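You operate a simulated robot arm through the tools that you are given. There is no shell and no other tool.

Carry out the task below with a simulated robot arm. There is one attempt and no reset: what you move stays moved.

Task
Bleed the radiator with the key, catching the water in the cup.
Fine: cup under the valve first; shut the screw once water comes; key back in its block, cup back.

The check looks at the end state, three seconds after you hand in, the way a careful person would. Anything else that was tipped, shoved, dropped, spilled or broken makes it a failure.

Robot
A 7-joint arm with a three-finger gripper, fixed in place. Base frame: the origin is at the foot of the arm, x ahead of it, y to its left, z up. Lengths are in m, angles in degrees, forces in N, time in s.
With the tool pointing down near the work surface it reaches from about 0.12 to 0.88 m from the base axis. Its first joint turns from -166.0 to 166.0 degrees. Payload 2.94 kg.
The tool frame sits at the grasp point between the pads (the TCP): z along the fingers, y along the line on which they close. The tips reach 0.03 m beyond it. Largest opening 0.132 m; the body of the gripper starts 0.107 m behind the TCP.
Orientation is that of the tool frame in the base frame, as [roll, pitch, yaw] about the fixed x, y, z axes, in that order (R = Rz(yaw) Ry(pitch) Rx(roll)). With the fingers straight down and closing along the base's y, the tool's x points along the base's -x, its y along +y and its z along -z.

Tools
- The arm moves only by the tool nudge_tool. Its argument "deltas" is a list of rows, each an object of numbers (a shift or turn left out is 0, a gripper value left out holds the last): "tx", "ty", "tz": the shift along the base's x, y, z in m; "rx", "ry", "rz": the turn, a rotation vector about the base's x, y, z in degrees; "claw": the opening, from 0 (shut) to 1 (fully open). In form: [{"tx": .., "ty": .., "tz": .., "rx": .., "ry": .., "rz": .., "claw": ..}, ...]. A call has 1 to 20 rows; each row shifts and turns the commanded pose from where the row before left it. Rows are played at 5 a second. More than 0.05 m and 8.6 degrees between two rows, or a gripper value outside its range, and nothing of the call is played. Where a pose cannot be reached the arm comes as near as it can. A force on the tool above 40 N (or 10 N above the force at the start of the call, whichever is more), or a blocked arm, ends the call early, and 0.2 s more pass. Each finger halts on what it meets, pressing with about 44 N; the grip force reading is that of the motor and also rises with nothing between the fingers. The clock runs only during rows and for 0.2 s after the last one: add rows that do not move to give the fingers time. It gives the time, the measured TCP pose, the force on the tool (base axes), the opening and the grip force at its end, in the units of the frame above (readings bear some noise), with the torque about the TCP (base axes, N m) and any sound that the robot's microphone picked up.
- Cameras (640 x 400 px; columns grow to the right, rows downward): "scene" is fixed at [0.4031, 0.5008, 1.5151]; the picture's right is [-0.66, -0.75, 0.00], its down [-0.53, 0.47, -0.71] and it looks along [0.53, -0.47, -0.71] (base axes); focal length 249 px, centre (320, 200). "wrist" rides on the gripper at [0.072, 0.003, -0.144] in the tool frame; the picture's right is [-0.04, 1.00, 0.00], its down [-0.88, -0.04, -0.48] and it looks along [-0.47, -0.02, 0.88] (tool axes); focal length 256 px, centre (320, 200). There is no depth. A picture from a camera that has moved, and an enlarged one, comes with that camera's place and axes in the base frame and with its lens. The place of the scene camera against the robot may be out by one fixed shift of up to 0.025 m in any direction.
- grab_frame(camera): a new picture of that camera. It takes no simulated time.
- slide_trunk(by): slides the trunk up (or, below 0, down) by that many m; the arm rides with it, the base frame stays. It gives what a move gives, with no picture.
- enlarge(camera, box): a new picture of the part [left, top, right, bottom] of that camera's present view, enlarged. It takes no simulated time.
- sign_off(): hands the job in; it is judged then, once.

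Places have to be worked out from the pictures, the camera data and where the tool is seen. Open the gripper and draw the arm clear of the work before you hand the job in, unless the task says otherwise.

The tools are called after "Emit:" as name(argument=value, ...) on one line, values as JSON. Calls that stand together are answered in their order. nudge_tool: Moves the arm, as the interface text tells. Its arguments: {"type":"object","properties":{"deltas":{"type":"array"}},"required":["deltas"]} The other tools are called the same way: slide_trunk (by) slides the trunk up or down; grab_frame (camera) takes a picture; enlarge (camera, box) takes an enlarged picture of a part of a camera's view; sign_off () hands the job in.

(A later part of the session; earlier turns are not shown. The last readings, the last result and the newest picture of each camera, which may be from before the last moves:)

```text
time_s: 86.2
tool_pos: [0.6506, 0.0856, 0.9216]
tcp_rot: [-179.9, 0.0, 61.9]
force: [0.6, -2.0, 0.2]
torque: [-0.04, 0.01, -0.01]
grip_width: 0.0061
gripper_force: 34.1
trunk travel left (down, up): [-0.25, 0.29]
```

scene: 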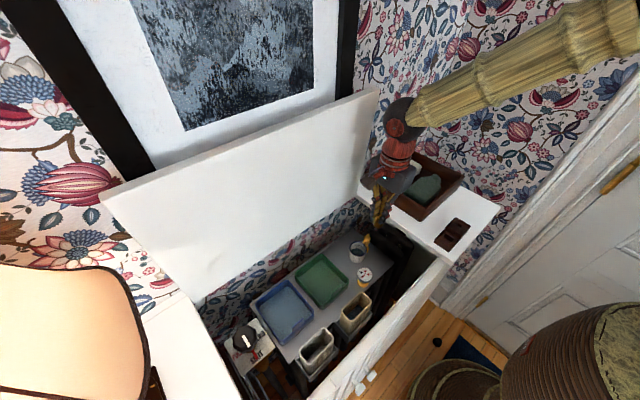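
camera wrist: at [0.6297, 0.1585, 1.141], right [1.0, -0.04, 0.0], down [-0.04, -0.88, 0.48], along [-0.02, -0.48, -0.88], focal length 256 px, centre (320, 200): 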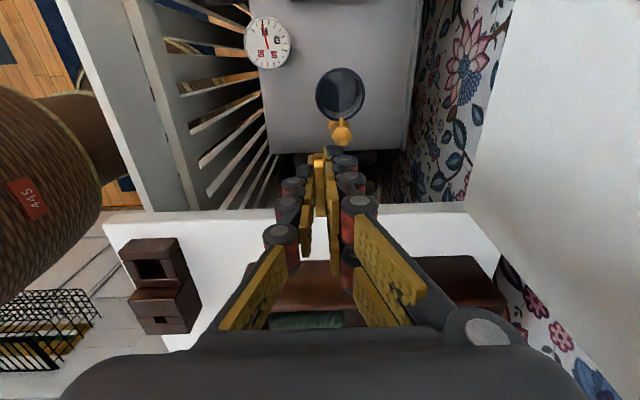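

Still light. Two more 3° steps, monitoring for the stop.

Emit:
nudge_tool(deltas=[{"rz": -3}, {}])

Emit:
nudge_tool(deltas=[{"rz": -3}, {}])

Emit:
enlarge(camera="wrist", box=[280, 120, 360, 190])

```text
time_s: 86.8
tool_pos: [0.6516, 0.0866, 0.9225]
tcp_rot: [-180.0, 0.0, 58.9]
force: [1.3, -2.5, 1.4]
torque: [-0.09, -0.07, -0.04]
grip_width: 0.0059
gripper_force: 34.2
trunk travel left (down, up): [-0.25, 0.29]
```

```text
time_s: 87.4
tool_pos: [0.6502, 0.0857, 0.9208]
tcp_rot: [-180.0, 0.1, 55.9]
force: [4.4, -1.1, -0.2]
torque: [-0.04, -0.2, 0.01]
grip_width: 0.006
gripper_force: 34.4
trunk travel left (down, up): [-0.25, 0.29]
```

```text
5.71 times, centred on (320, 155) of wrist
camera zoom: at [0.6945, 0.145, 1.0651], right [0.8, -0.6, 0.0], down [-0.52, -0.71, 0.48], along [-0.28, -0.38, -0.88], focal length 1463 px, centre (320, 457)
```

zoom: 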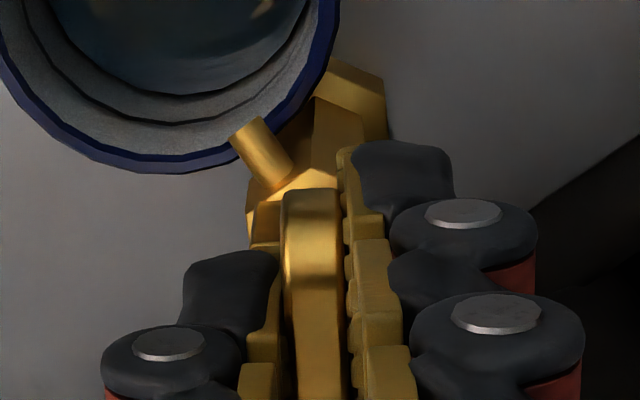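

The load is only slight, so I can't tell the head angle from here. I'll relieve the small side load, lift the key off, and look at the head directly.

Emit:
nudge_tool(deltas=[{"tx": 0.0005, "ty": -0.0001}, {}])

Emit:
nudge_tool(deltas=[{"tz": 0.003}, {"tz": 0.003}, {"tz": 0.004}, {"tz": 0.004}, {"tz": 0.004}, {"tz": 0.004}, {}])

Emit:
enlarge(camera="scene", box=[345, 210, 385, 250])

```text
time_s: 88.0
tool_pos: [0.6509, 0.0882, 0.9217]
tcp_rot: [180.0, 0.0, 56.0]
force: [2.7, -1.5, -0.3]
torque: [-0.01, -0.14, 0.03]
grip_width: 0.0057
gripper_force: 34.1
trunk travel left (down, up): [-0.25, 0.29]
```

```text
time_s: 89.6
tool_pos: [0.6495, 0.0882, 0.9442]
tcp_rot: [180.0, -0.1, 55.9]
force: [-0.2, -0.3, -0.1]
torque: [-0.01, 0.02, 0.0]
grip_width: 0.0061
gripper_force: 33.5
trunk travel left (down, up): [-0.25, 0.29]
```

```text
10.00 times, centred on (365, 230) of scene
camera zoom: at [0.4031, 0.5008, 1.5151], right [-0.66, -0.75, 0.0], down [-0.53, 0.47, -0.71], along [0.53, -0.47, -0.71], focal length 2486 px, centre (-130, -100)
```

zoom: 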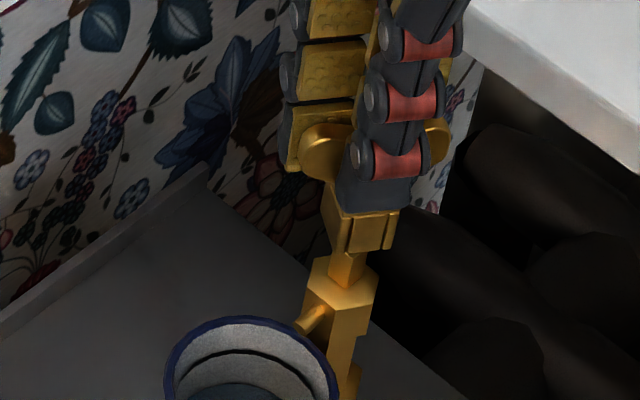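

The key came off smoothly. I'll raise and shift −x a little to view the head from the wrist camera.

Emit:
nudge_tool(deltas=[{"tz": 0.02}, {"tz": 0.02, "tx": -0.012, "rz": 8}, {"tx": -0.012, "tz": 0.012, "rz": 8}, {"rz": 8}, {"rz": 8}, {"rz": 2}, {}, {}])

Emit:
enlarge(camera="wrist", box=[324, 110, 360, 150])

Emit:
enlarge(camera="scene", box=[355, 220, 385, 250])

```text
time_s: 91.4
tool_pos: [0.6264, 0.0873, 0.9952]
tcp_rot: [-179.9, 0.0, 90.0]
force: [0.4, 0.1, -0.1]
torque: [0.0, 0.04, 0.01]
grip_width: 0.006
gripper_force: 33.8
trunk travel left (down, up): [-0.25, 0.29]
```

```text
10.00 times, centred on (342, 130) of wrist
camera zoom: at [0.6303, 0.1598, 1.1393], right [1.0, -0.04, 0.0], down [-0.04, -0.88, 0.48], along [-0.02, -0.48, -0.88], focal length 2560 px, centre (100, 900)
```

zoom: 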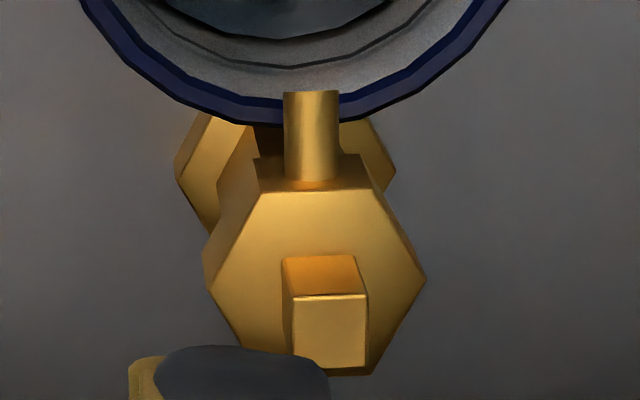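

```text
13.33 times, centred on (370, 235) of scene
camera zoom: at [0.4031, 0.5008, 1.5151], right [-0.66, -0.75, 0.0], down [-0.53, 0.47, -0.71], along [0.53, -0.47, -0.71], focal length 3315 px, centre (-347, -267)
```

zoom: 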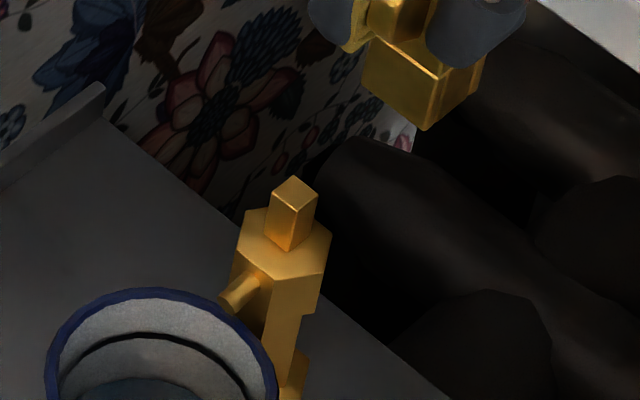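

The head is now back at essentially its original angle. I'll zoom in further to measure it precisely.

Emit:
enlarge(camera="wrist", box=[334, 130, 350, 148])

Emit:
enlarge(camera="scene", box=[360, 225, 375, 240])

```text
16.00 times, centred on (342, 139) of wrist
camera zoom: at [0.6303, 0.1598, 1.1393], right [1.0, -0.04, 0.0], down [-0.04, -0.88, 0.48], along [-0.02, -0.48, -0.88], focal length 4096 px, centre (-32, 1176)
```

zoom: 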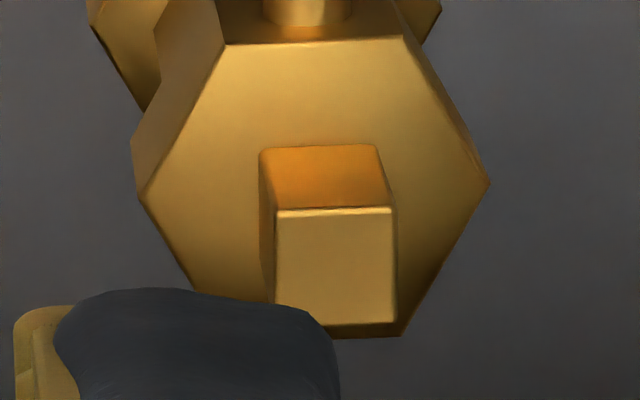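

```text
16.00 times, centred on (368, 232) of scene
camera zoom: at [0.4031, 0.5008, 1.5151], right [-0.66, -0.75, 0.0], down [-0.53, 0.47, -0.71], along [0.53, -0.47, -0.71], focal length 3978 px, centre (-440, -320)
```

zoom: 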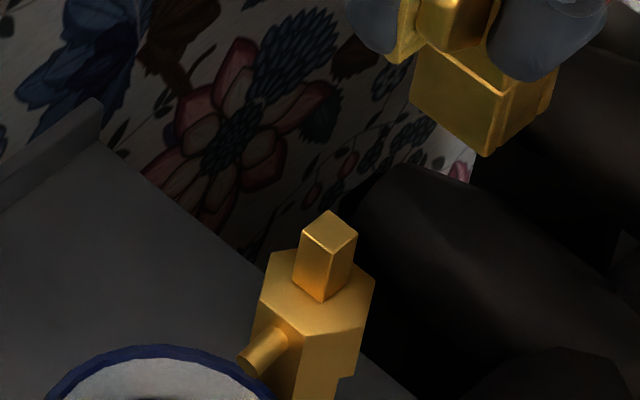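

The head is now parallel to the fixed hex again, so the screw is fully shut. I'll raise the key and carry it back above its block, aiming for the same wrist pose I had at the grasp.

Emit:
nudge_tool(deltas=[{"tz": 0.04}, {"tz": 0.04}, {"tz": 0.04}, {"tx": -0.039}, {"tx": -0.039}, {"tx": -0.039}, {"tx": -0.0385}, {"ty": -0.0285}, {"ty": -0.0285}, {"ty": -0.0285}, {}, {}, {}])

Emit:
grab_frame(camera="wrist")

Emit:
enlarge(camera="wrist", box=[270, 110, 370, 210])

Emit:
grab_frame(camera="scene")

```text
time_s: 94.2
tool_pos: [0.4722, 0.0008, 1.1175]
tcp_rot: [-180.0, 0.1, 89.9]
force: [0.0, 0.1, 0.0]
torque: [0.04, -0.02, 0.0]
grip_width: 0.0061
gripper_force: 34.2
trunk travel left (down, up): [-0.25, 0.29]
```

```text
taken
camera wrist: at [0.4761, 0.0743, 1.2598], right [1.0, -0.04, 0.0], down [-0.04, -0.88, 0.48], along [-0.02, -0.48, -0.88], focal length 256 px, centre (320, 200)
```

wrist: 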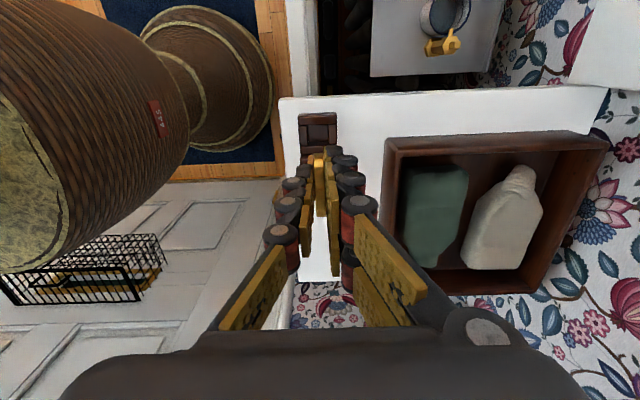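

```text
4.00 times, centred on (320, 160) of wrist
camera zoom: at [0.4761, 0.0743, 1.2598], right [1.0, -0.04, 0.0], down [-0.04, -0.88, 0.48], along [-0.02, -0.48, -0.88], focal length 1024 px, centre (320, 360)
```

zoom: 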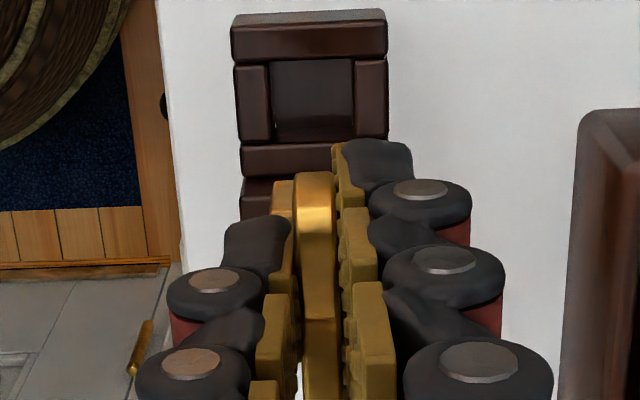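

```text
taken
```

scene: 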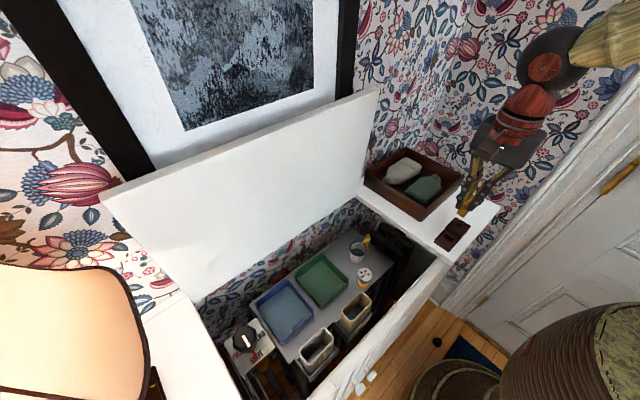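

View matches the one just after lifting, offset by about (+1.1, +1.3) mm. I'll correct that and descend to just above the pocket for a check.

Emit:
nudge_tool(deltas=[{"tx": -0.0011, "ty": -0.0013, "tz": -0.03}, {"tz": -0.03}, {"tz": -0.02}, {}, {}, {}])

Emit:
enlarge(camera="wrist", box=[260, 110, 380, 210])

Emit:
enlarge(camera="scene", box=[420, 190, 480, 250])

```text
time_s: 95.6
tool_pos: [0.4713, 0.0013, 1.0351]
tcp_rot: [-180.0, -0.1, 90.0]
force: [1.2, -0.4, -0.5]
torque: [-0.02, -0.04, 0.0]
grip_width: 0.0058
gripper_force: 33.7
trunk travel left (down, up): [-0.25, 0.29]
```

```text
4.00 times, centred on (320, 160) of wrist
camera zoom: at [0.4736, 0.0733, 1.178], right [1.0, -0.04, 0.0], down [-0.04, -0.88, 0.48], along [-0.02, -0.48, -0.88], focal length 1024 px, centre (320, 360)
```

zoom: 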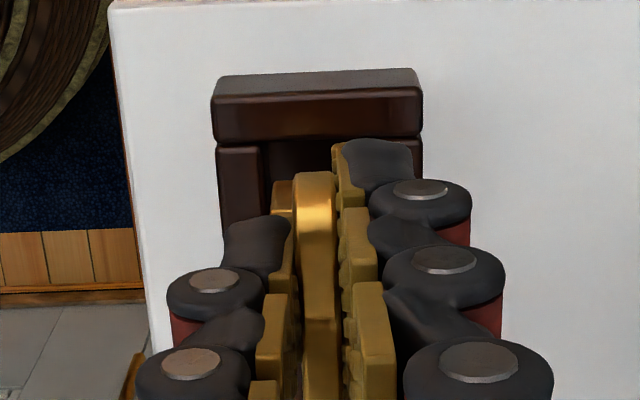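

```text
6.67 times, centred on (450, 220) of scene
camera zoom: at [0.4031, 0.5008, 1.5151], right [-0.66, -0.75, 0.0], down [-0.53, 0.47, -0.71], along [0.53, -0.47, -0.71], focal length 1658 px, centre (-547, 67)
```

zoom: 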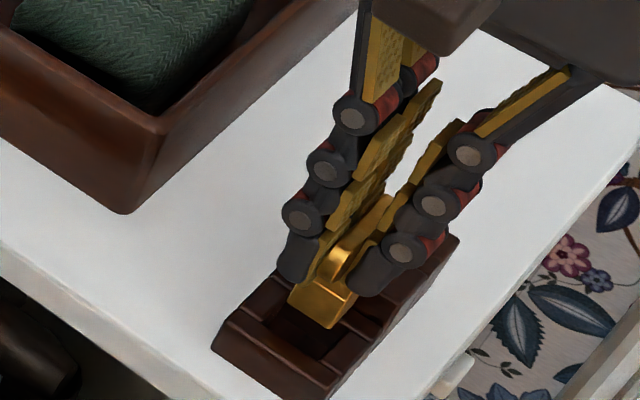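

Key axis is centred over the pocket within about 1 mm (pocket clearance ≈±2.4 mm). I'll nudge +0.7 mm in x and lower it into the seat.

Emit:
nudge_tool(deltas=[{"tx": 0.0007, "tz": -0.004}, {"tz": -0.004}, {"tz": -0.004}, {}])

Emit:
nudge_tool(deltas=[{"tz": -0.004}, {"tz": -0.004}, {"tz": -0.003}, {}])

Emit:
enlarge(camera="scene", box=[420, 200, 480, 250])

```text
time_s: 96.6
tool_pos: [0.4709, 0.0001, 1.0243]
tcp_rot: [-179.9, 0.0, 89.9]
force: [-1.1, -0.3, -0.9]
torque: [0.02, 0.0, 0.02]
grip_width: 0.0062
gripper_force: 34.2
trunk travel left (down, up): [-0.25, 0.29]
```

```text
time_s: 97.6
tool_pos: [0.4725, 0.0008, 1.0129]
tcp_rot: [-179.9, 0.0, 90.0]
force: [-0.1, 0.0, -0.3]
torque: [0.01, -0.03, -0.02]
grip_width: 0.0057
gripper_force: 34.5
trunk travel left (down, up): [-0.25, 0.29]
```

```text
8.00 times, centred on (450, 225) of scene
camera zoom: at [0.4031, 0.5008, 1.5151], right [-0.66, -0.75, 0.0], down [-0.53, 0.47, -0.71], along [0.53, -0.47, -0.71], focal length 1989 px, centre (-720, 0)
```

zoom: 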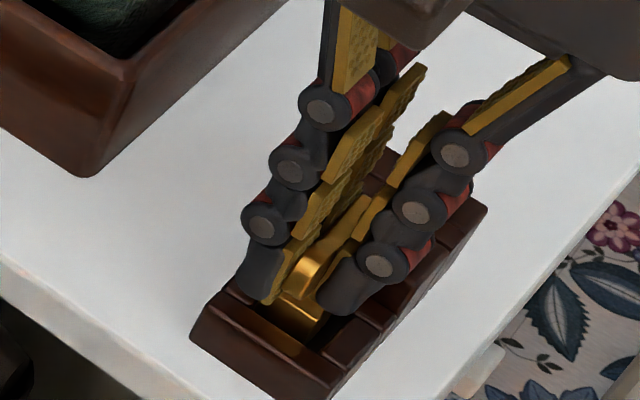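

The barrel is entering the pocket with no contact force. I'll lower the last few mm in small steps until it touches the pocket floor.

Emit:
nudge_tool(deltas=[{"tz": -0.002}, {"tz": -0.001}, {}])

Emit:
nudge_tool(deltas=[{"tz": -0.001}, {}])

Emit:
nudge_tool(deltas=[{"tz": -0.001}, {}])

```text
time_s: 98.4
tool_pos: [0.4723, -0.0007, 1.0101]
tcp_rot: [-180.0, 0.0, 90.0]
force: [-0.1, 0.6, -0.7]
torque: [0.02, 0.01, -0.01]
grip_width: 0.0059
gripper_force: 33.5
trunk travel left (down, up): [-0.25, 0.29]
```

```text
time_s: 99.0
tool_pos: [0.4725, -0.0006, 1.0098]
tcp_rot: [180.0, -0.1, 90.1]
force: [0.5, -0.5, 0.6]
torque: [-0.01, -0.01, 0.02]
grip_width: 0.0061
gripper_force: 34.2
trunk travel left (down, up): [-0.25, 0.29]
```

```text
time_s: 99.6
tool_pos: [0.4711, 0.0004, 1.007]
tcp_rot: [180.0, 0.0, 90.0]
force: [-0.4, 0.4, 2.8]
torque: [0.0, 0.0, -0.02]
grip_width: 0.006
gripper_force: 33.8
trunk travel left (down, up): [-0.25, 0.29]
```

Contact (2.8 N) at the same height as the original grasp. I'll open the gripper to release the key.

Emit:
nudge_tool(deltas=[{"claw": 0.12}, {"claw": 0.25}, {"claw": 0.35}, {}, {}])

Emit:
enlarge(camera="wrist", box=[260, 130, 380, 230])

Emit:
enlarge(camera="scene", box=[420, 200, 480, 250])

```text
time_s: 100.8
tool_pos: [0.4717, 0.0011, 1.0076]
tcp_rot: [180.0, 0.2, 90.0]
force: [0.9, 0.1, -0.2]
torque: [0.0, 0.01, 0.01]
grip_width: 0.0462
gripper_force: 0.0
trunk travel left (down, up): [-0.25, 0.29]
```

```text
4.00 times, centred on (320, 180) of wrist
camera zoom: at [0.4752, 0.0727, 1.1505], right [1.0, -0.04, 0.0], down [-0.04, -0.88, 0.48], along [-0.02, -0.48, -0.88], focal length 1024 px, centre (320, 280)
```

zoom: 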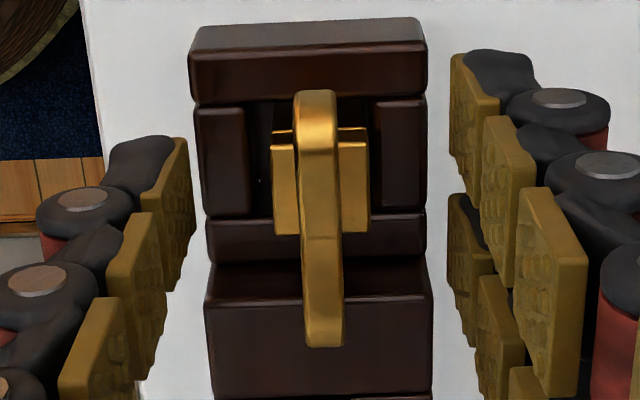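

```text
8.00 times, centred on (450, 225) of scene
camera zoom: at [0.4031, 0.5008, 1.5151], right [-0.66, -0.75, 0.0], down [-0.53, 0.47, -0.71], along [0.53, -0.47, -0.71], focal length 1989 px, centre (-720, 0)
```

zoom: 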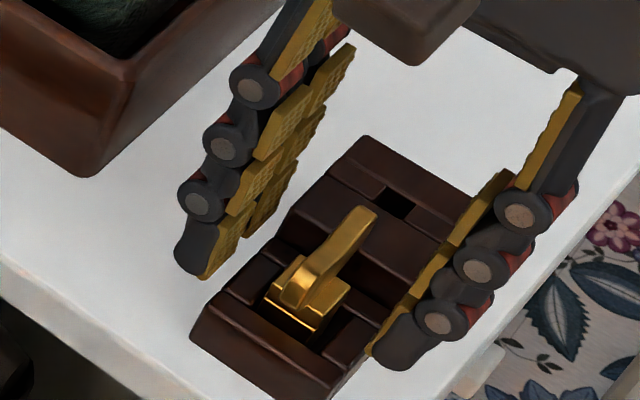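

The key is back in its seat just as it was. I'll rise clear, open to the cup width, and travel back to above the cup.

Emit:
nudge_tool(deltas=[{"tz": 0.015}, {"tz": 0.03}, {"tz": 0.045, "claw": 0.58}, {"ty": 0.042}, {"ty": 0.042}, {"ty": 0.042}, {"tx": 0.036}, {"tx": 0.036}, {"tx": 0.036}, {"tx": 0.036}, {"tx": 0.035}, {"tz": -0.035}, {"tz": -0.035}, {}, {}, {}])

Emit:
grab_frame(camera="wrist")

Emit:
enlarge(camera="wrist", box=[260, 110, 380, 230])

Emit:
enlarge(camera="scene", box=[420, 200, 480, 250])

```text
time_s: 104.2
tool_pos: [0.65, 0.127, 1.0257]
tcp_rot: [-179.9, 0.0, 89.9]
force: [0.8, -0.5, 0.6]
torque: [-0.01, 0.05, 0.0]
grip_width: 0.0766
gripper_force: 0.0
trunk travel left (down, up): [-0.25, 0.29]
```

```text
taken
camera wrist: at [0.6536, 0.1992, 1.1688], right [1.0, -0.04, 0.0], down [-0.04, -0.88, 0.48], along [-0.02, -0.48, -0.88], focal length 256 px, centre (320, 200)
```

wrist: 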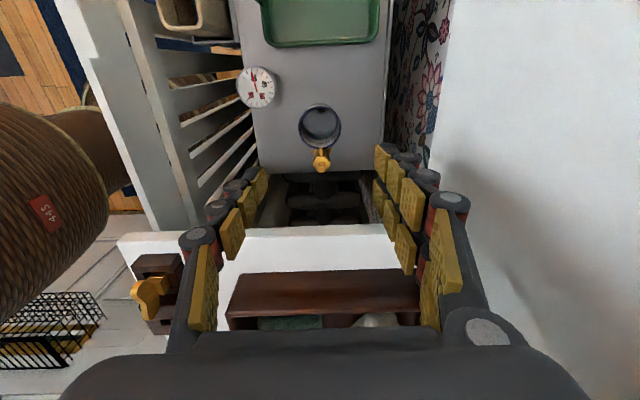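

```text
3.33 times, centred on (320, 170) of wrist
camera zoom: at [0.6536, 0.1992, 1.1688], right [1.0, -0.04, 0.0], down [-0.04, -0.88, 0.48], along [-0.02, -0.48, -0.88], focal length 853 px, centre (320, 300)
```

zoom: 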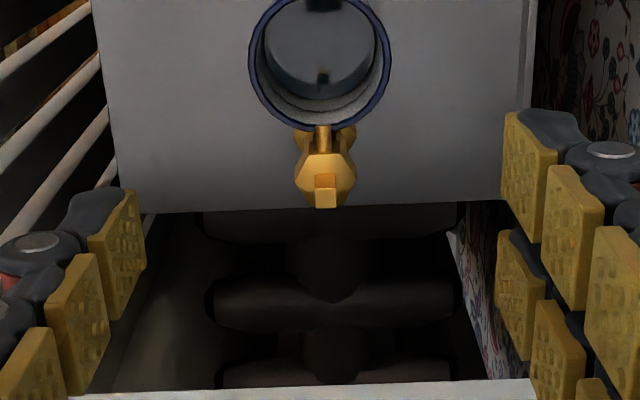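

```text
8.00 times, centred on (450, 225) of scene
camera zoom: at [0.4031, 0.5008, 1.5151], right [-0.66, -0.75, 0.0], down [-0.53, 0.47, -0.71], along [0.53, -0.47, -0.71], focal length 1989 px, centre (-720, 0)
```

zoom: 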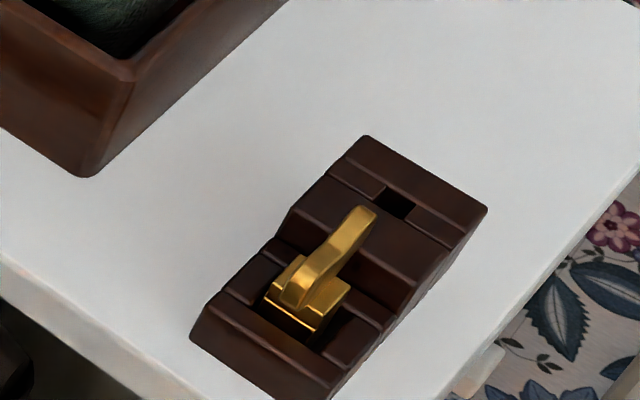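

The key is seated properly. The cup is centred below the open fingers, so I'll descend around it to the same height as when I released it.

Emit:
nudge_tool(deltas=[{"tz": -0.035}, {"tz": -0.035}, {"tz": -0.035}, {"tz": -0.03}, {"tz": -0.025}, {"tz": -0.015}, {}, {}])

Emit:
grab_frame(camera="wrist")

Emit:
enlarge(camera="scene", box=[330, 210, 410, 270])

```text
time_s: 106.0
tool_pos: [0.6497, 0.127, 0.8527]
tcp_rot: [-179.9, 0.0, 89.9]
force: [0.0, 0.2, 0.3]
torque: [0.02, 0.01, 0.0]
grip_width: 0.0766
gripper_force: 0.1
trunk travel left (down, up): [-0.25, 0.29]
```

```text
taken
camera wrist: at [0.6534, 0.1993, 0.9962], right [1.0, -0.04, 0.0], down [-0.04, -0.88, 0.48], along [-0.02, -0.48, -0.88], focal length 256 px, centre (320, 200)
```

wrist: 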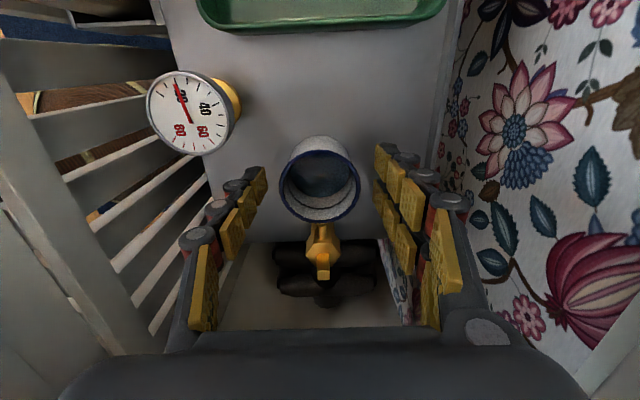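

```text
6.67 times, centred on (370, 240) of scene
camera zoom: at [0.4031, 0.5008, 1.5151], right [-0.66, -0.75, 0.0], down [-0.53, 0.47, -0.71], along [0.53, -0.47, -0.71], focal length 1658 px, centre (-13, -67)
```

zoom: 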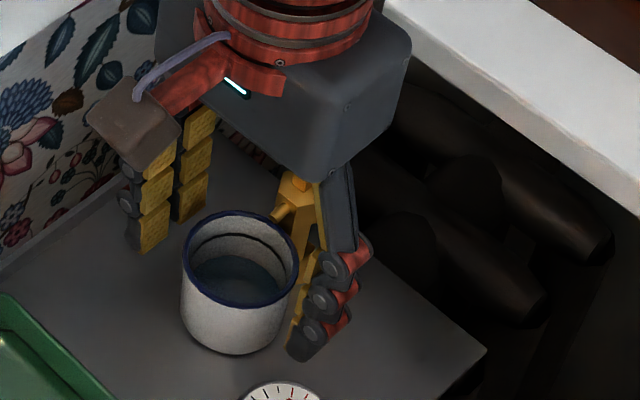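

Centred. Lowering the last 2 cm and closing gently on the cup.

Emit:
nudge_tool(deltas=[{"tz": -0.01}, {"tz": -0.007}, {"tz": -0.003}, {}, {"claw": 0.5}, {"claw": 0.45}, {"claw": 0.41}, {"claw": 0.38}, {"claw": 0.35}, {"claw": 0.3}, {}, {}, {}])

Emit:
enlarge(camera="wrist", box=[250, 150, 390, 325])

Emit:
enlarge(camera="scene", box=[330, 210, 410, 270])

```text
time_s: 108.8
tool_pos: [0.6504, 0.1264, 0.8327]
tcp_rot: [-179.9, 0.0, 90.1]
force: [1.0, -0.3, 4.6]
torque: [0.0, 0.05, 0.02]
grip_width: 0.0469
gripper_force: 44.2
trunk travel left (down, up): [-0.25, 0.29]
```

```text
2.29 times, centred on (320, 238) of wrist
camera zoom: at [0.6545, 0.1991, 0.976], right [1.0, -0.04, 0.0], down [-0.04, -0.88, 0.48], along [-0.02, -0.48, -0.88], focal length 585 px, centre (320, 114)
```

zoom: 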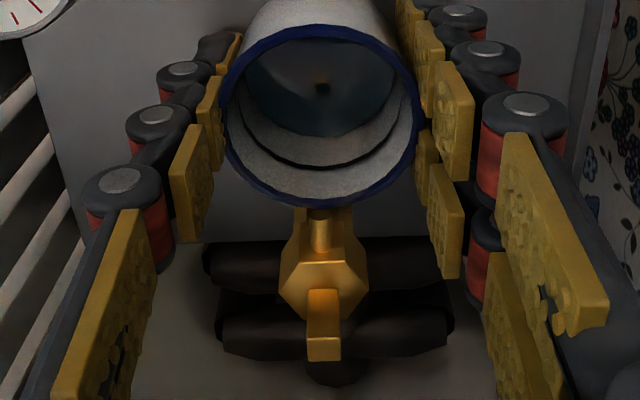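

```text
6.67 times, centred on (370, 240) of scene
camera zoom: at [0.4031, 0.5008, 1.5151], right [-0.66, -0.75, 0.0], down [-0.53, 0.47, -0.71], along [0.53, -0.47, -0.71], focal length 1658 px, centre (-13, -67)
```

zoom: 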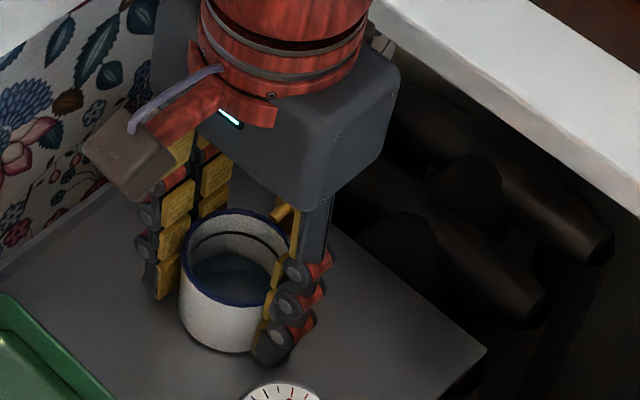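

The cup is gripped with the spout still clear above the rim. I'll lift 3 mm, slide out slowly toward +y by 24 mm, then begin raising gently.

Emit:
nudge_tool(deltas=[{"tz": 0.0015}, {"tz": 0.0015}, {}, {"ty": 0.003}, {"ty": 0.004}, {"ty": 0.005}, {"ty": 0.005}, {"ty": 0.004}, {"ty": 0.003}, {}, {}])

Emit:
enlarge(camera="wrist", box=[250, 150, 390, 325])

Emit:
enlarge(camera="scene", box=[330, 210, 410, 270])

```text
time_s: 111.2
tool_pos: [0.651, 0.1503, 0.8365]
tcp_rot: [-180.0, 0.0, 90.0]
force: [1.5, -0.9, -1.8]
torque: [0.0, -0.01, 0.01]
grip_width: 0.047
gripper_force: 44.3
trunk travel left (down, up): [-0.25, 0.29]
```

```text
2.29 times, centred on (320, 238) of wrist
camera zoom: at [0.6552, 0.2225, 0.9788], right [1.0, -0.04, 0.0], down [-0.04, -0.88, 0.48], along [-0.02, -0.48, -0.88], focal length 585 px, centre (320, 114)
```

zoom: 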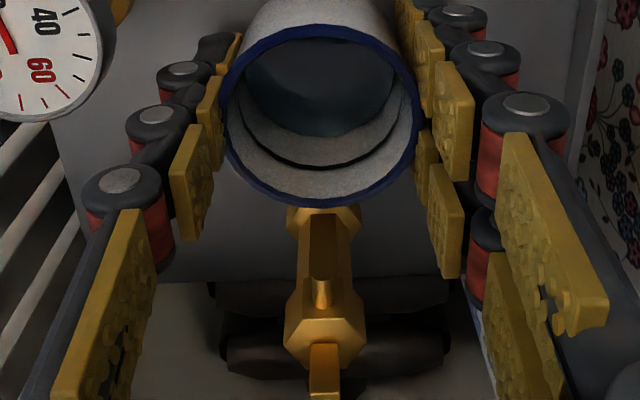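

```text
6.67 times, centred on (370, 240) of scene
camera zoom: at [0.4031, 0.5008, 1.5151], right [-0.66, -0.75, 0.0], down [-0.53, 0.47, -0.71], along [0.53, -0.47, -0.71], focal length 1658 px, centre (-13, -67)
```

zoom: 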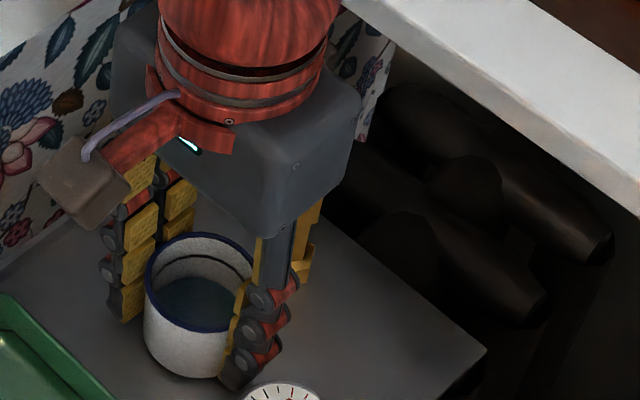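

Clear of the spout. Raising slowly with gentle acceleration to keep the water calm.

Emit:
nudge_tool(deltas=[{"tz": 0.004}, {"tz": 0.008}, {"tz": 0.012}, {"tz": 0.016}, {"tz": 0.018}, {"tz": 0.018}, {"tz": 0.018}, {"tz": 0.018}, {"tz": 0.018}, {"tz": 0.018}, {"tz": 0.018}, {"tz": 0.018}, {"tz": 0.018}, {"tz": 0.018}, {"tz": 0.018}, {"tz": 0.014}, {"tz": 0.01}, {"tz": 0.006}, {}, {}])

Emit:
grab_frame(camera="wrist")

Emit:
grab_frame(camera="scene")

```text
time_s: 115.4
tool_pos: [0.6508, 0.151, 1.1036]
tcp_rot: [-180.0, 0.1, 90.1]
force: [-1.3, 0.6, -0.1]
torque: [0.01, 0.0, -0.03]
grip_width: 0.0468
gripper_force: 43.8
trunk travel left (down, up): [-0.25, 0.29]
```

```text
taken
camera wrist: at [0.6542, 0.2235, 1.2467], right [1.0, -0.04, 0.0], down [-0.04, -0.88, 0.48], along [-0.02, -0.48, -0.88], focal length 256 px, centre (320, 200)
```

wrist: 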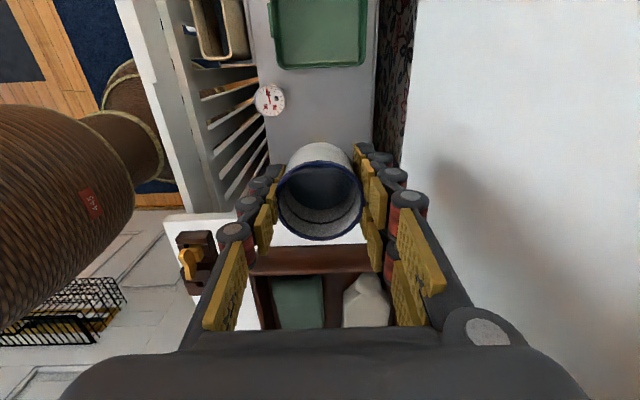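

```text
taken
```

scene: 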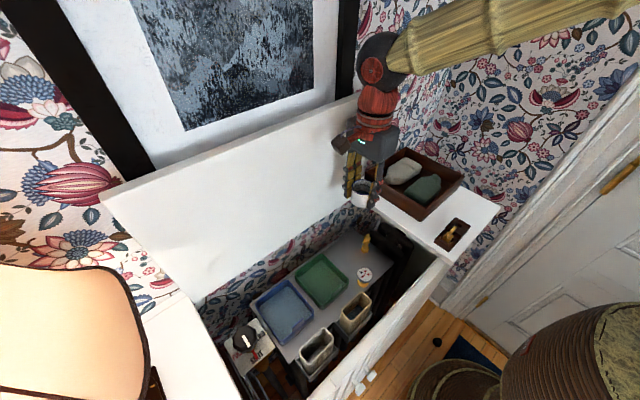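

Cup is level and stable. Carrying it slowly toward −x first, back over the ledge side.

Emit:
nudge_tool(deltas=[{"tx": -0.004}, {"tx": -0.008}, {"tx": -0.012}, {"tx": -0.012}, {"tx": -0.012}, {"tx": -0.012}, {"tx": -0.012}, {"tx": -0.012}, {"tx": -0.012}, {"tx": -0.012}, {"tx": -0.012}, {"tx": -0.012}, {"tx": -0.012}, {"tx": -0.012}, {"tx": -0.007}, {"tx": -0.004}, {}])

Emit:
nudge_tool(deltas=[{"ty": -0.004}, {"ty": -0.008}, {"ty": -0.012}, {"ty": -0.016}, {"ty": -0.016}, {"ty": -0.016}, {"ty": -0.016}, {"ty": -0.016}, {"ty": -0.016}, {"ty": -0.016}, {"ty": -0.016}, {"ty": -0.016}, {"ty": -0.016}, {"ty": -0.016}, {"ty": -0.016}, {"ty": -0.016}, {"ty": -0.016}, {"ty": -0.012}, {"ty": -0.008}, {"ty": -0.005}])

Emit:
grab_frame(camera="wrist")

Emit:
enlarge(camera="scene", box=[420, 120, 540, 250])

```text
time_s: 119.0
tool_pos: [0.4834, 0.151, 1.103]
tcp_rot: [180.0, -0.1, 90.0]
force: [0.9, -0.1, -1.1]
torque: [0.01, -0.02, -0.02]
grip_width: 0.047
gripper_force: 44.8
trunk travel left (down, up): [-0.25, 0.29]
```

```text
time_s: 123.2
tool_pos: [0.4833, -0.1227, 1.1048]
tcp_rot: [-180.0, -0.1, 90.0]
force: [-0.4, 0.3, 0.6]
torque: [-0.01, -0.03, -0.02]
grip_width: 0.0471
gripper_force: 44.1
trunk travel left (down, up): [-0.25, 0.29]
```

```text
taken
camera wrist: at [0.4875, -0.0513, 1.2472], right [1.0, -0.04, 0.0], down [-0.04, -0.88, 0.48], along [-0.02, -0.48, -0.88], focal length 256 px, centre (320, 200)
```

wrist: 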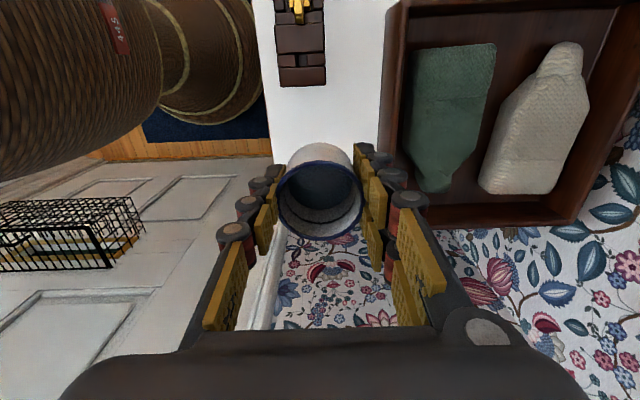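

```text
3.08 times, centred on (480, 185) of scene
camera zoom: at [0.4031, 0.5008, 1.5151], right [-0.66, -0.75, 0.0], down [-0.53, 0.47, -0.71], along [0.53, -0.47, -0.71], focal length 765 px, centre (-172, 246)
```

zoom: 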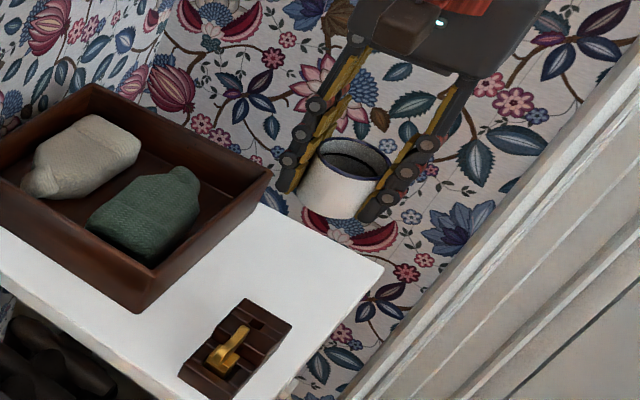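

Position matches the original cup spot to within about 1 mm. Descending slowly toward the ledge.

Emit:
nudge_tool(deltas=[{"tz": -0.005}, {"tz": -0.01}, {"tz": -0.015}, {"tz": -0.015}, {"tz": -0.015}, {"tz": -0.015}, {"tz": -0.015}, {"tz": -0.012}, {"tz": -0.008}, {"tz": -0.005}, {}, {}])

Emit:
nudge_tool(deltas=[{"tz": -0.002}, {"tz": -0.001}, {}])

Emit:
enlarge(camera="scene", box=[430, 160, 510, 240])

```text
time_s: 125.8
tool_pos: [0.4823, -0.1221, 0.9888]
tcp_rot: [-180.0, -0.1, 90.0]
force: [0.3, 0.2, 0.7]
torque: [0.01, 0.02, -0.01]
grip_width: 0.0468
gripper_force: 43.5
trunk travel left (down, up): [-0.25, 0.29]
```

```text
time_s: 126.6
tool_pos: [0.4829, -0.1222, 0.9863]
tcp_rot: [179.9, 0.0, 90.0]
force: [0.3, -0.1, -0.8]
torque: [0.0, -0.04, 0.01]
grip_width: 0.0468
gripper_force: 44.3
trunk travel left (down, up): [-0.25, 0.29]
```

```text
5.00 times, centred on (470, 200) of scene
camera zoom: at [0.4031, 0.5008, 1.5151], right [-0.66, -0.75, 0.0], down [-0.53, 0.47, -0.71], along [0.53, -0.47, -0.71], focal length 1243 px, centre (-430, 200)
```

zoom: 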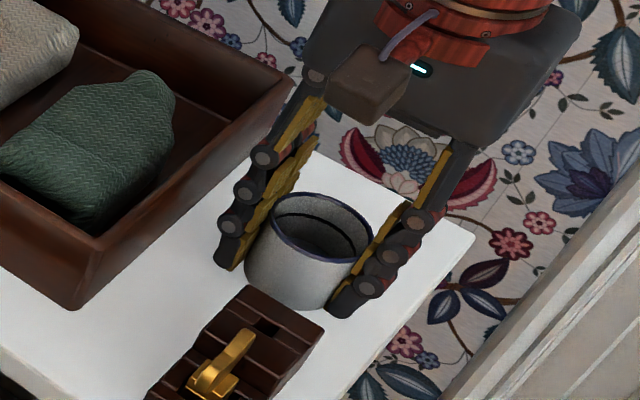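

Near the ledge. I'll shift −2 mm in y to match the original spot and lower in 1 mm steps until contact.

Emit:
nudge_tool(deltas=[{"ty": -0.002, "tz": -0.001}, {"tz": -0.001}, {}])

Emit:
nudge_tool(deltas=[{"tz": -0.001}, {}])

Emit:
nudge_tool(deltas=[{"tz": -0.001}, {}])

```text
time_s: 127.4
tool_pos: [0.4837, -0.1249, 0.9842]
tcp_rot: [180.0, 0.1, 90.0]
force: [0.2, 0.8, -0.1]
torque: [0.0, -0.05, -0.02]
grip_width: 0.047
gripper_force: 44.3
trunk travel left (down, up): [-0.25, 0.29]
```

```text
time_s: 128.0
tool_pos: [0.4832, -0.1244, 0.9829]
tcp_rot: [-180.0, 0.0, 89.9]
force: [0.8, -0.5, 0.7]
torque: [-0.02, 0.0, 0.0]
grip_width: 0.047
gripper_force: 43.9
trunk travel left (down, up): [-0.25, 0.29]
```

```text
time_s: 128.6
tool_pos: [0.4849, -0.1253, 0.983]
tcp_rot: [179.8, 0.0, 90.0]
force: [0.4, 3.9, 10.0]
torque: [0.09, 0.08, -0.03]
grip_width: 0.0468
gripper_force: 44.4
trunk travel left (down, up): [-0.25, 0.29]
```

Cup base is on the ledge (10 N). I'll relieve slightly and open gently.

Emit:
nudge_tool(deltas=[{"tz": 0.0006}, {"claw": 0.38}, {"claw": 0.42}, {"claw": 0.5}, {"claw": 0.58}, {}, {}])

Emit:
grab_frame(camera="wrist")

Emit:
enlarge(camera="scene", box=[430, 160, 510, 240])

```text
time_s: 130.2
tool_pos: [0.4823, -0.1245, 0.9824]
tcp_rot: [-180.0, 0.1, 90.0]
force: [-0.1, -0.1, 0.1]
torque: [0.01, -0.02, -0.01]
grip_width: 0.0766
gripper_force: 0.0
trunk travel left (down, up): [-0.25, 0.29]
```

```text
taken
camera wrist: at [0.4869, -0.0522, 1.1257], right [1.0, -0.04, 0.0], down [-0.04, -0.88, 0.48], along [-0.02, -0.48, -0.88], focal length 256 px, centre (320, 200)
```

wrist: 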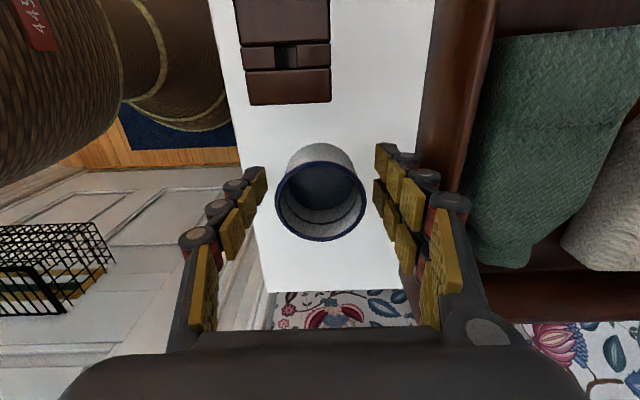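

```text
5.00 times, centred on (470, 200) of scene
camera zoom: at [0.4031, 0.5008, 1.5151], right [-0.66, -0.75, 0.0], down [-0.53, 0.47, -0.71], along [0.53, -0.47, -0.71], focal length 1243 px, centre (-430, 200)
```

zoom: 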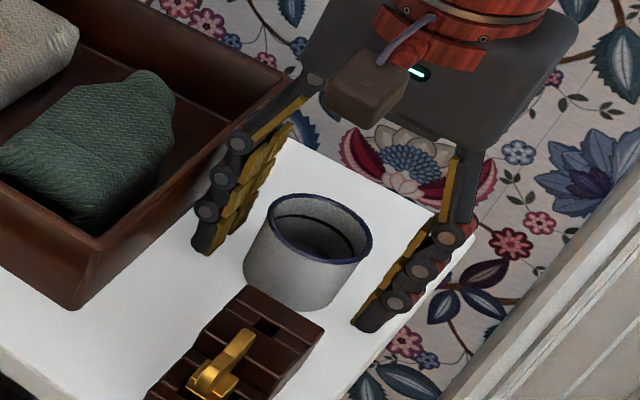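

The cup stands in its original place with its water. I'll rise straight up, then rotate back toward the starting orientation well clear of everything.

Emit:
nudge_tool(deltas=[{"tz": 0.01}, {"tz": 0.025}, {"tz": 0.035}, {"tz": 0.04}, {"tz": 0.04}, {"tz": 0.04}, {"tz": 0.03}, {}])

Emit:
nudge_tool(deltas=[{"rz": 8.2, "ty": 0.006}, {"rz": 8.2, "ty": 0.006}, {"rz": 8.2, "ty": 0.006}, {"rz": 8.2, "ty": 0.006}, {"rz": 8.2, "ty": 0.006}, {"rz": 8.2, "ty": 0.006}, {"rz": 8.2, "ty": 0.006}, {"rz": 8.2, "ty": 0.006}, {"rz": 8.2, "ty": 0.006}, {"rz": 8.2, "ty": 0.006}, {"rz": 8.0, "ty": 0.006, "claw": 1.0}, {}, {}, {}])

Emit:
grab_frame(camera="wrist")

Emit:
grab_frame(camera="scene")

```text
time_s: 132.0
tool_pos: [0.4849, -0.1244, 1.2022]
tcp_rot: [180.0, 0.0, 90.0]
force: [0.2, -0.6, -0.6]
torque: [-0.01, -0.01, 0.0]
grip_width: 0.0766
gripper_force: 0.1
trunk travel left (down, up): [-0.25, 0.29]
```

```text
time_s: 135.0
tool_pos: [0.4825, -0.058, 1.2036]
tcp_rot: [-180.0, 0.0, -180.0]
force: [-0.4, 0.0, 0.0]
torque: [0.03, 0.0, 0.02]
grip_width: 0.1321
gripper_force: 0.2
trunk travel left (down, up): [-0.25, 0.29]
```

```text
taken
camera wrist: at [0.411, -0.0552, 1.3459], right [0.04, 1.0, 0.0], down [0.88, -0.04, 0.48], along [0.48, -0.02, -0.88], focal length 256 px, centre (320, 200)
```

wrist: 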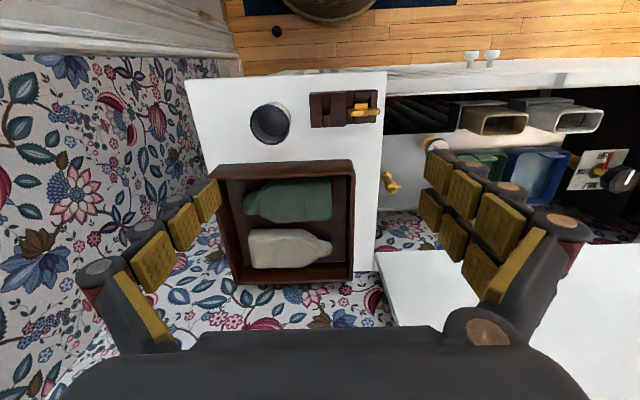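

```text
taken
```

scene: 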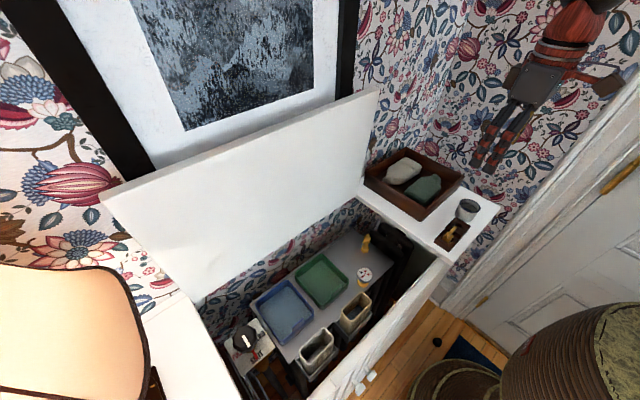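

Everything looks in place. I'll return to the exact starting pose, which is clear of the work and lets me compare the same view for the lid, valve and trays.

Emit:
nudge_tool(deltas=[{"tx": 0.031, "ty": 0.027}, {"tx": 0.031, "ty": 0.027}, {"tx": 0.031, "ty": 0.027}, {"tx": 0.031, "ty": 0.027}, {"tx": 0.031, "ty": 0.027}, {"tx": 0.032, "ty": 0.027}, {}, {}, {}])

Emit:
grab_frame(camera="wrist")

Emit:
grab_frame(camera="scene")

Emit:
enlarge(camera="wrist", box=[260, 0, 640, 170])

```text
time_s: 137.0
tool_pos: [0.6702, 0.1025, 1.2008]
tcp_rot: [-180.0, 0.1, 180.0]
force: [0.1, -0.2, 0.1]
torque: [0.01, 0.0, -0.02]
grip_width: 0.1318
gripper_force: 0.1
trunk travel left (down, up): [-0.25, 0.29]
```

```text
taken
camera wrist: at [0.5991, 0.1069, 1.3445], right [0.04, 1.0, 0.0], down [0.88, -0.04, 0.48], along [0.47, -0.02, -0.88], focal length 256 px, centre (320, 200)
```

wrist: 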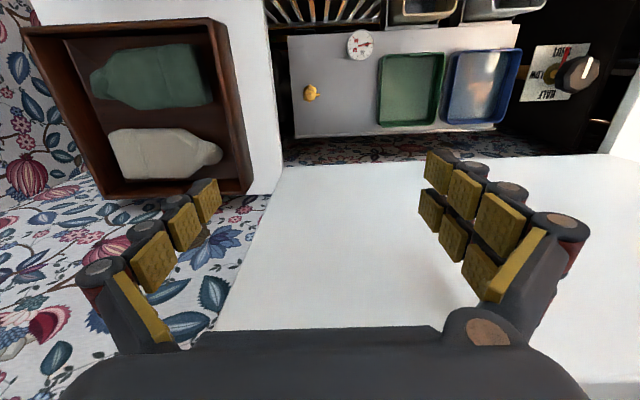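

```text
taken
```

scene: 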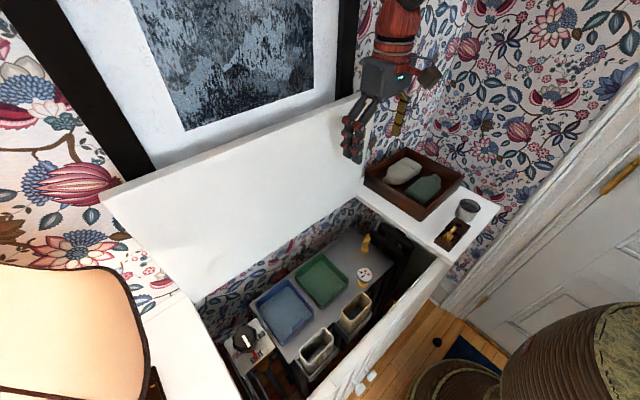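

```text
1.68 times, centred on (450, 85) of wrist
camera zoom: at [0.5991, 0.1069, 1.3445], right [0.04, 1.0, 0.0], down [0.88, -0.04, 0.48], along [0.47, -0.02, -0.88], focal length 431 px, centre (101, 394)
```

zoom: 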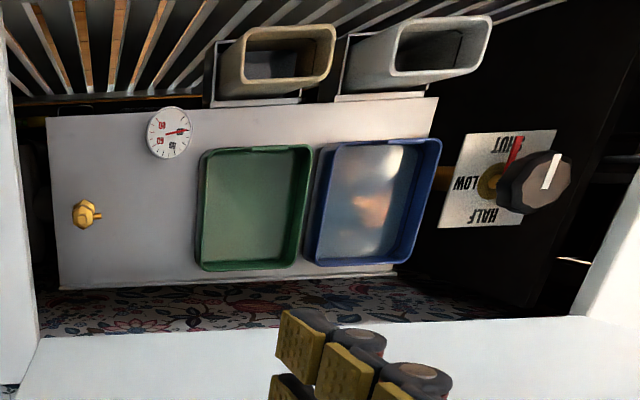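

The starting view matches apart from the lid standing about 2° further open. Trays, gauge, supply knob and containers are unchanged. I'll do a final close check of the valve (no drip, no water on the top), the key and the cup.

Emit:
enlarge(camera="wrist", box=[270, 50, 390, 125])

Emit:
enlarge(camera="scene", box=[335, 220, 415, 270])

Emit:
enlarge(camera="scene", box=[425, 190, 505, 240])

Emit:
enlarge(camera="scene", box=[340, 130, 520, 260])

```text
5.33 times, centred on (330, 88) of wrist
camera zoom: at [0.5991, 0.1069, 1.3445], right [0.04, 1.0, 0.0], down [0.88, -0.04, 0.48], along [0.47, -0.02, -0.88], focal length 1365 px, centre (267, 800)
```

zoom: 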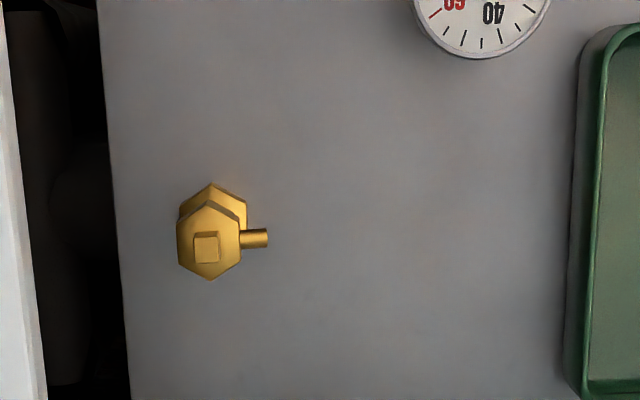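

```text
8.00 times, centred on (375, 245) of scene
camera zoom: at [0.4031, 0.5008, 1.5151], right [-0.66, -0.75, 0.0], down [-0.53, 0.47, -0.71], along [0.53, -0.47, -0.71], focal length 1989 px, centre (-120, -160)
```

zoom: 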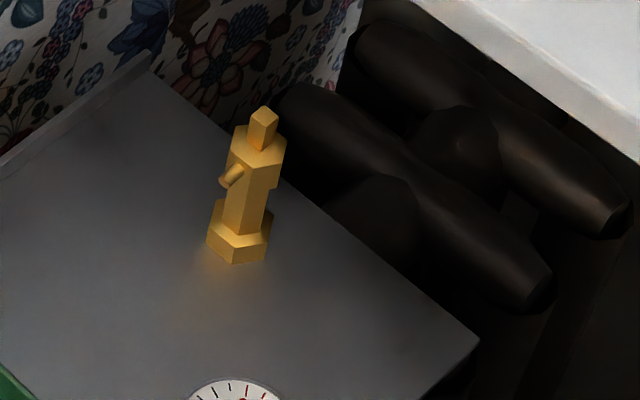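

```text
8.00 times, centred on (465, 215) of scene
camera zoom: at [0.4031, 0.5008, 1.5151], right [-0.66, -0.75, 0.0], down [-0.53, 0.47, -0.71], along [0.53, -0.47, -0.71], focal length 1989 px, centre (-840, 80)
```

zoom: 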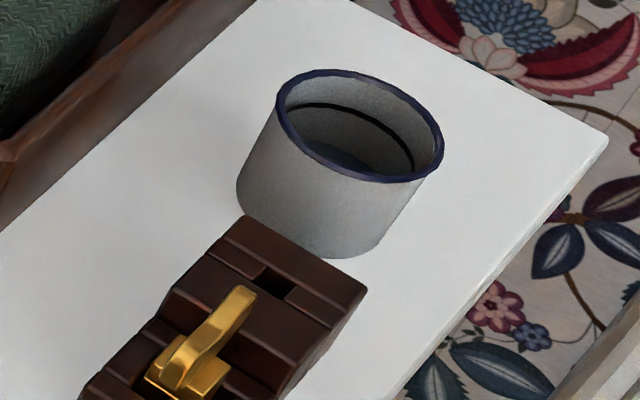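

```text
3.08 times, centred on (430, 195) of scene
camera zoom: at [0.4031, 0.5008, 1.5151], right [-0.66, -0.75, 0.0], down [-0.53, 0.47, -0.71], along [0.53, -0.47, -0.71], focal length 765 px, centre (-18, 215)
```

zoom: 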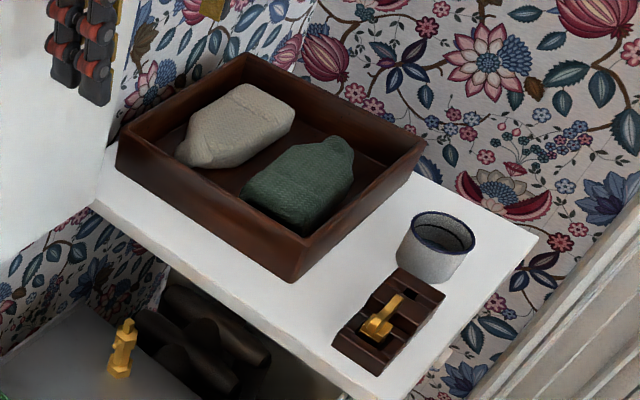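

Everything checks out: the valve head is back at its original angle with no drip and a dry top. The key is in its seat, and the cup is in its original spot holding the water. I'll draw the open gripper a little further back and up before handing in.

Emit:
nudge_tool(deltas=[{"tx": -0.03, "tz": 0.015}, {"tx": -0.03, "tz": 0.015}, {"tx": -0.03, "tz": 0.015}, {}, {}])

Emit:
grab_frame(camera="scene")

```text
time_s: 138.2
tool_pos: [0.58, 0.1023, 1.2491]
tcp_rot: [-180.0, 0.1, -180.0]
force: [0.9, -0.2, -0.7]
torque: [0.02, -0.02, 0.01]
grip_width: 0.1322
gripper_force: 0.2
trunk travel left (down, up): [-0.25, 0.29]
```

```text
taken
```

scene: 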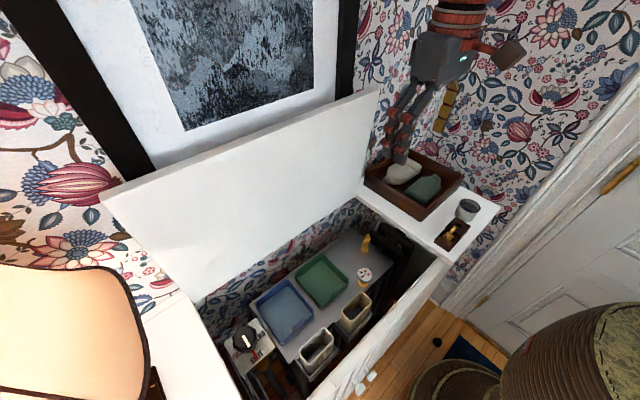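

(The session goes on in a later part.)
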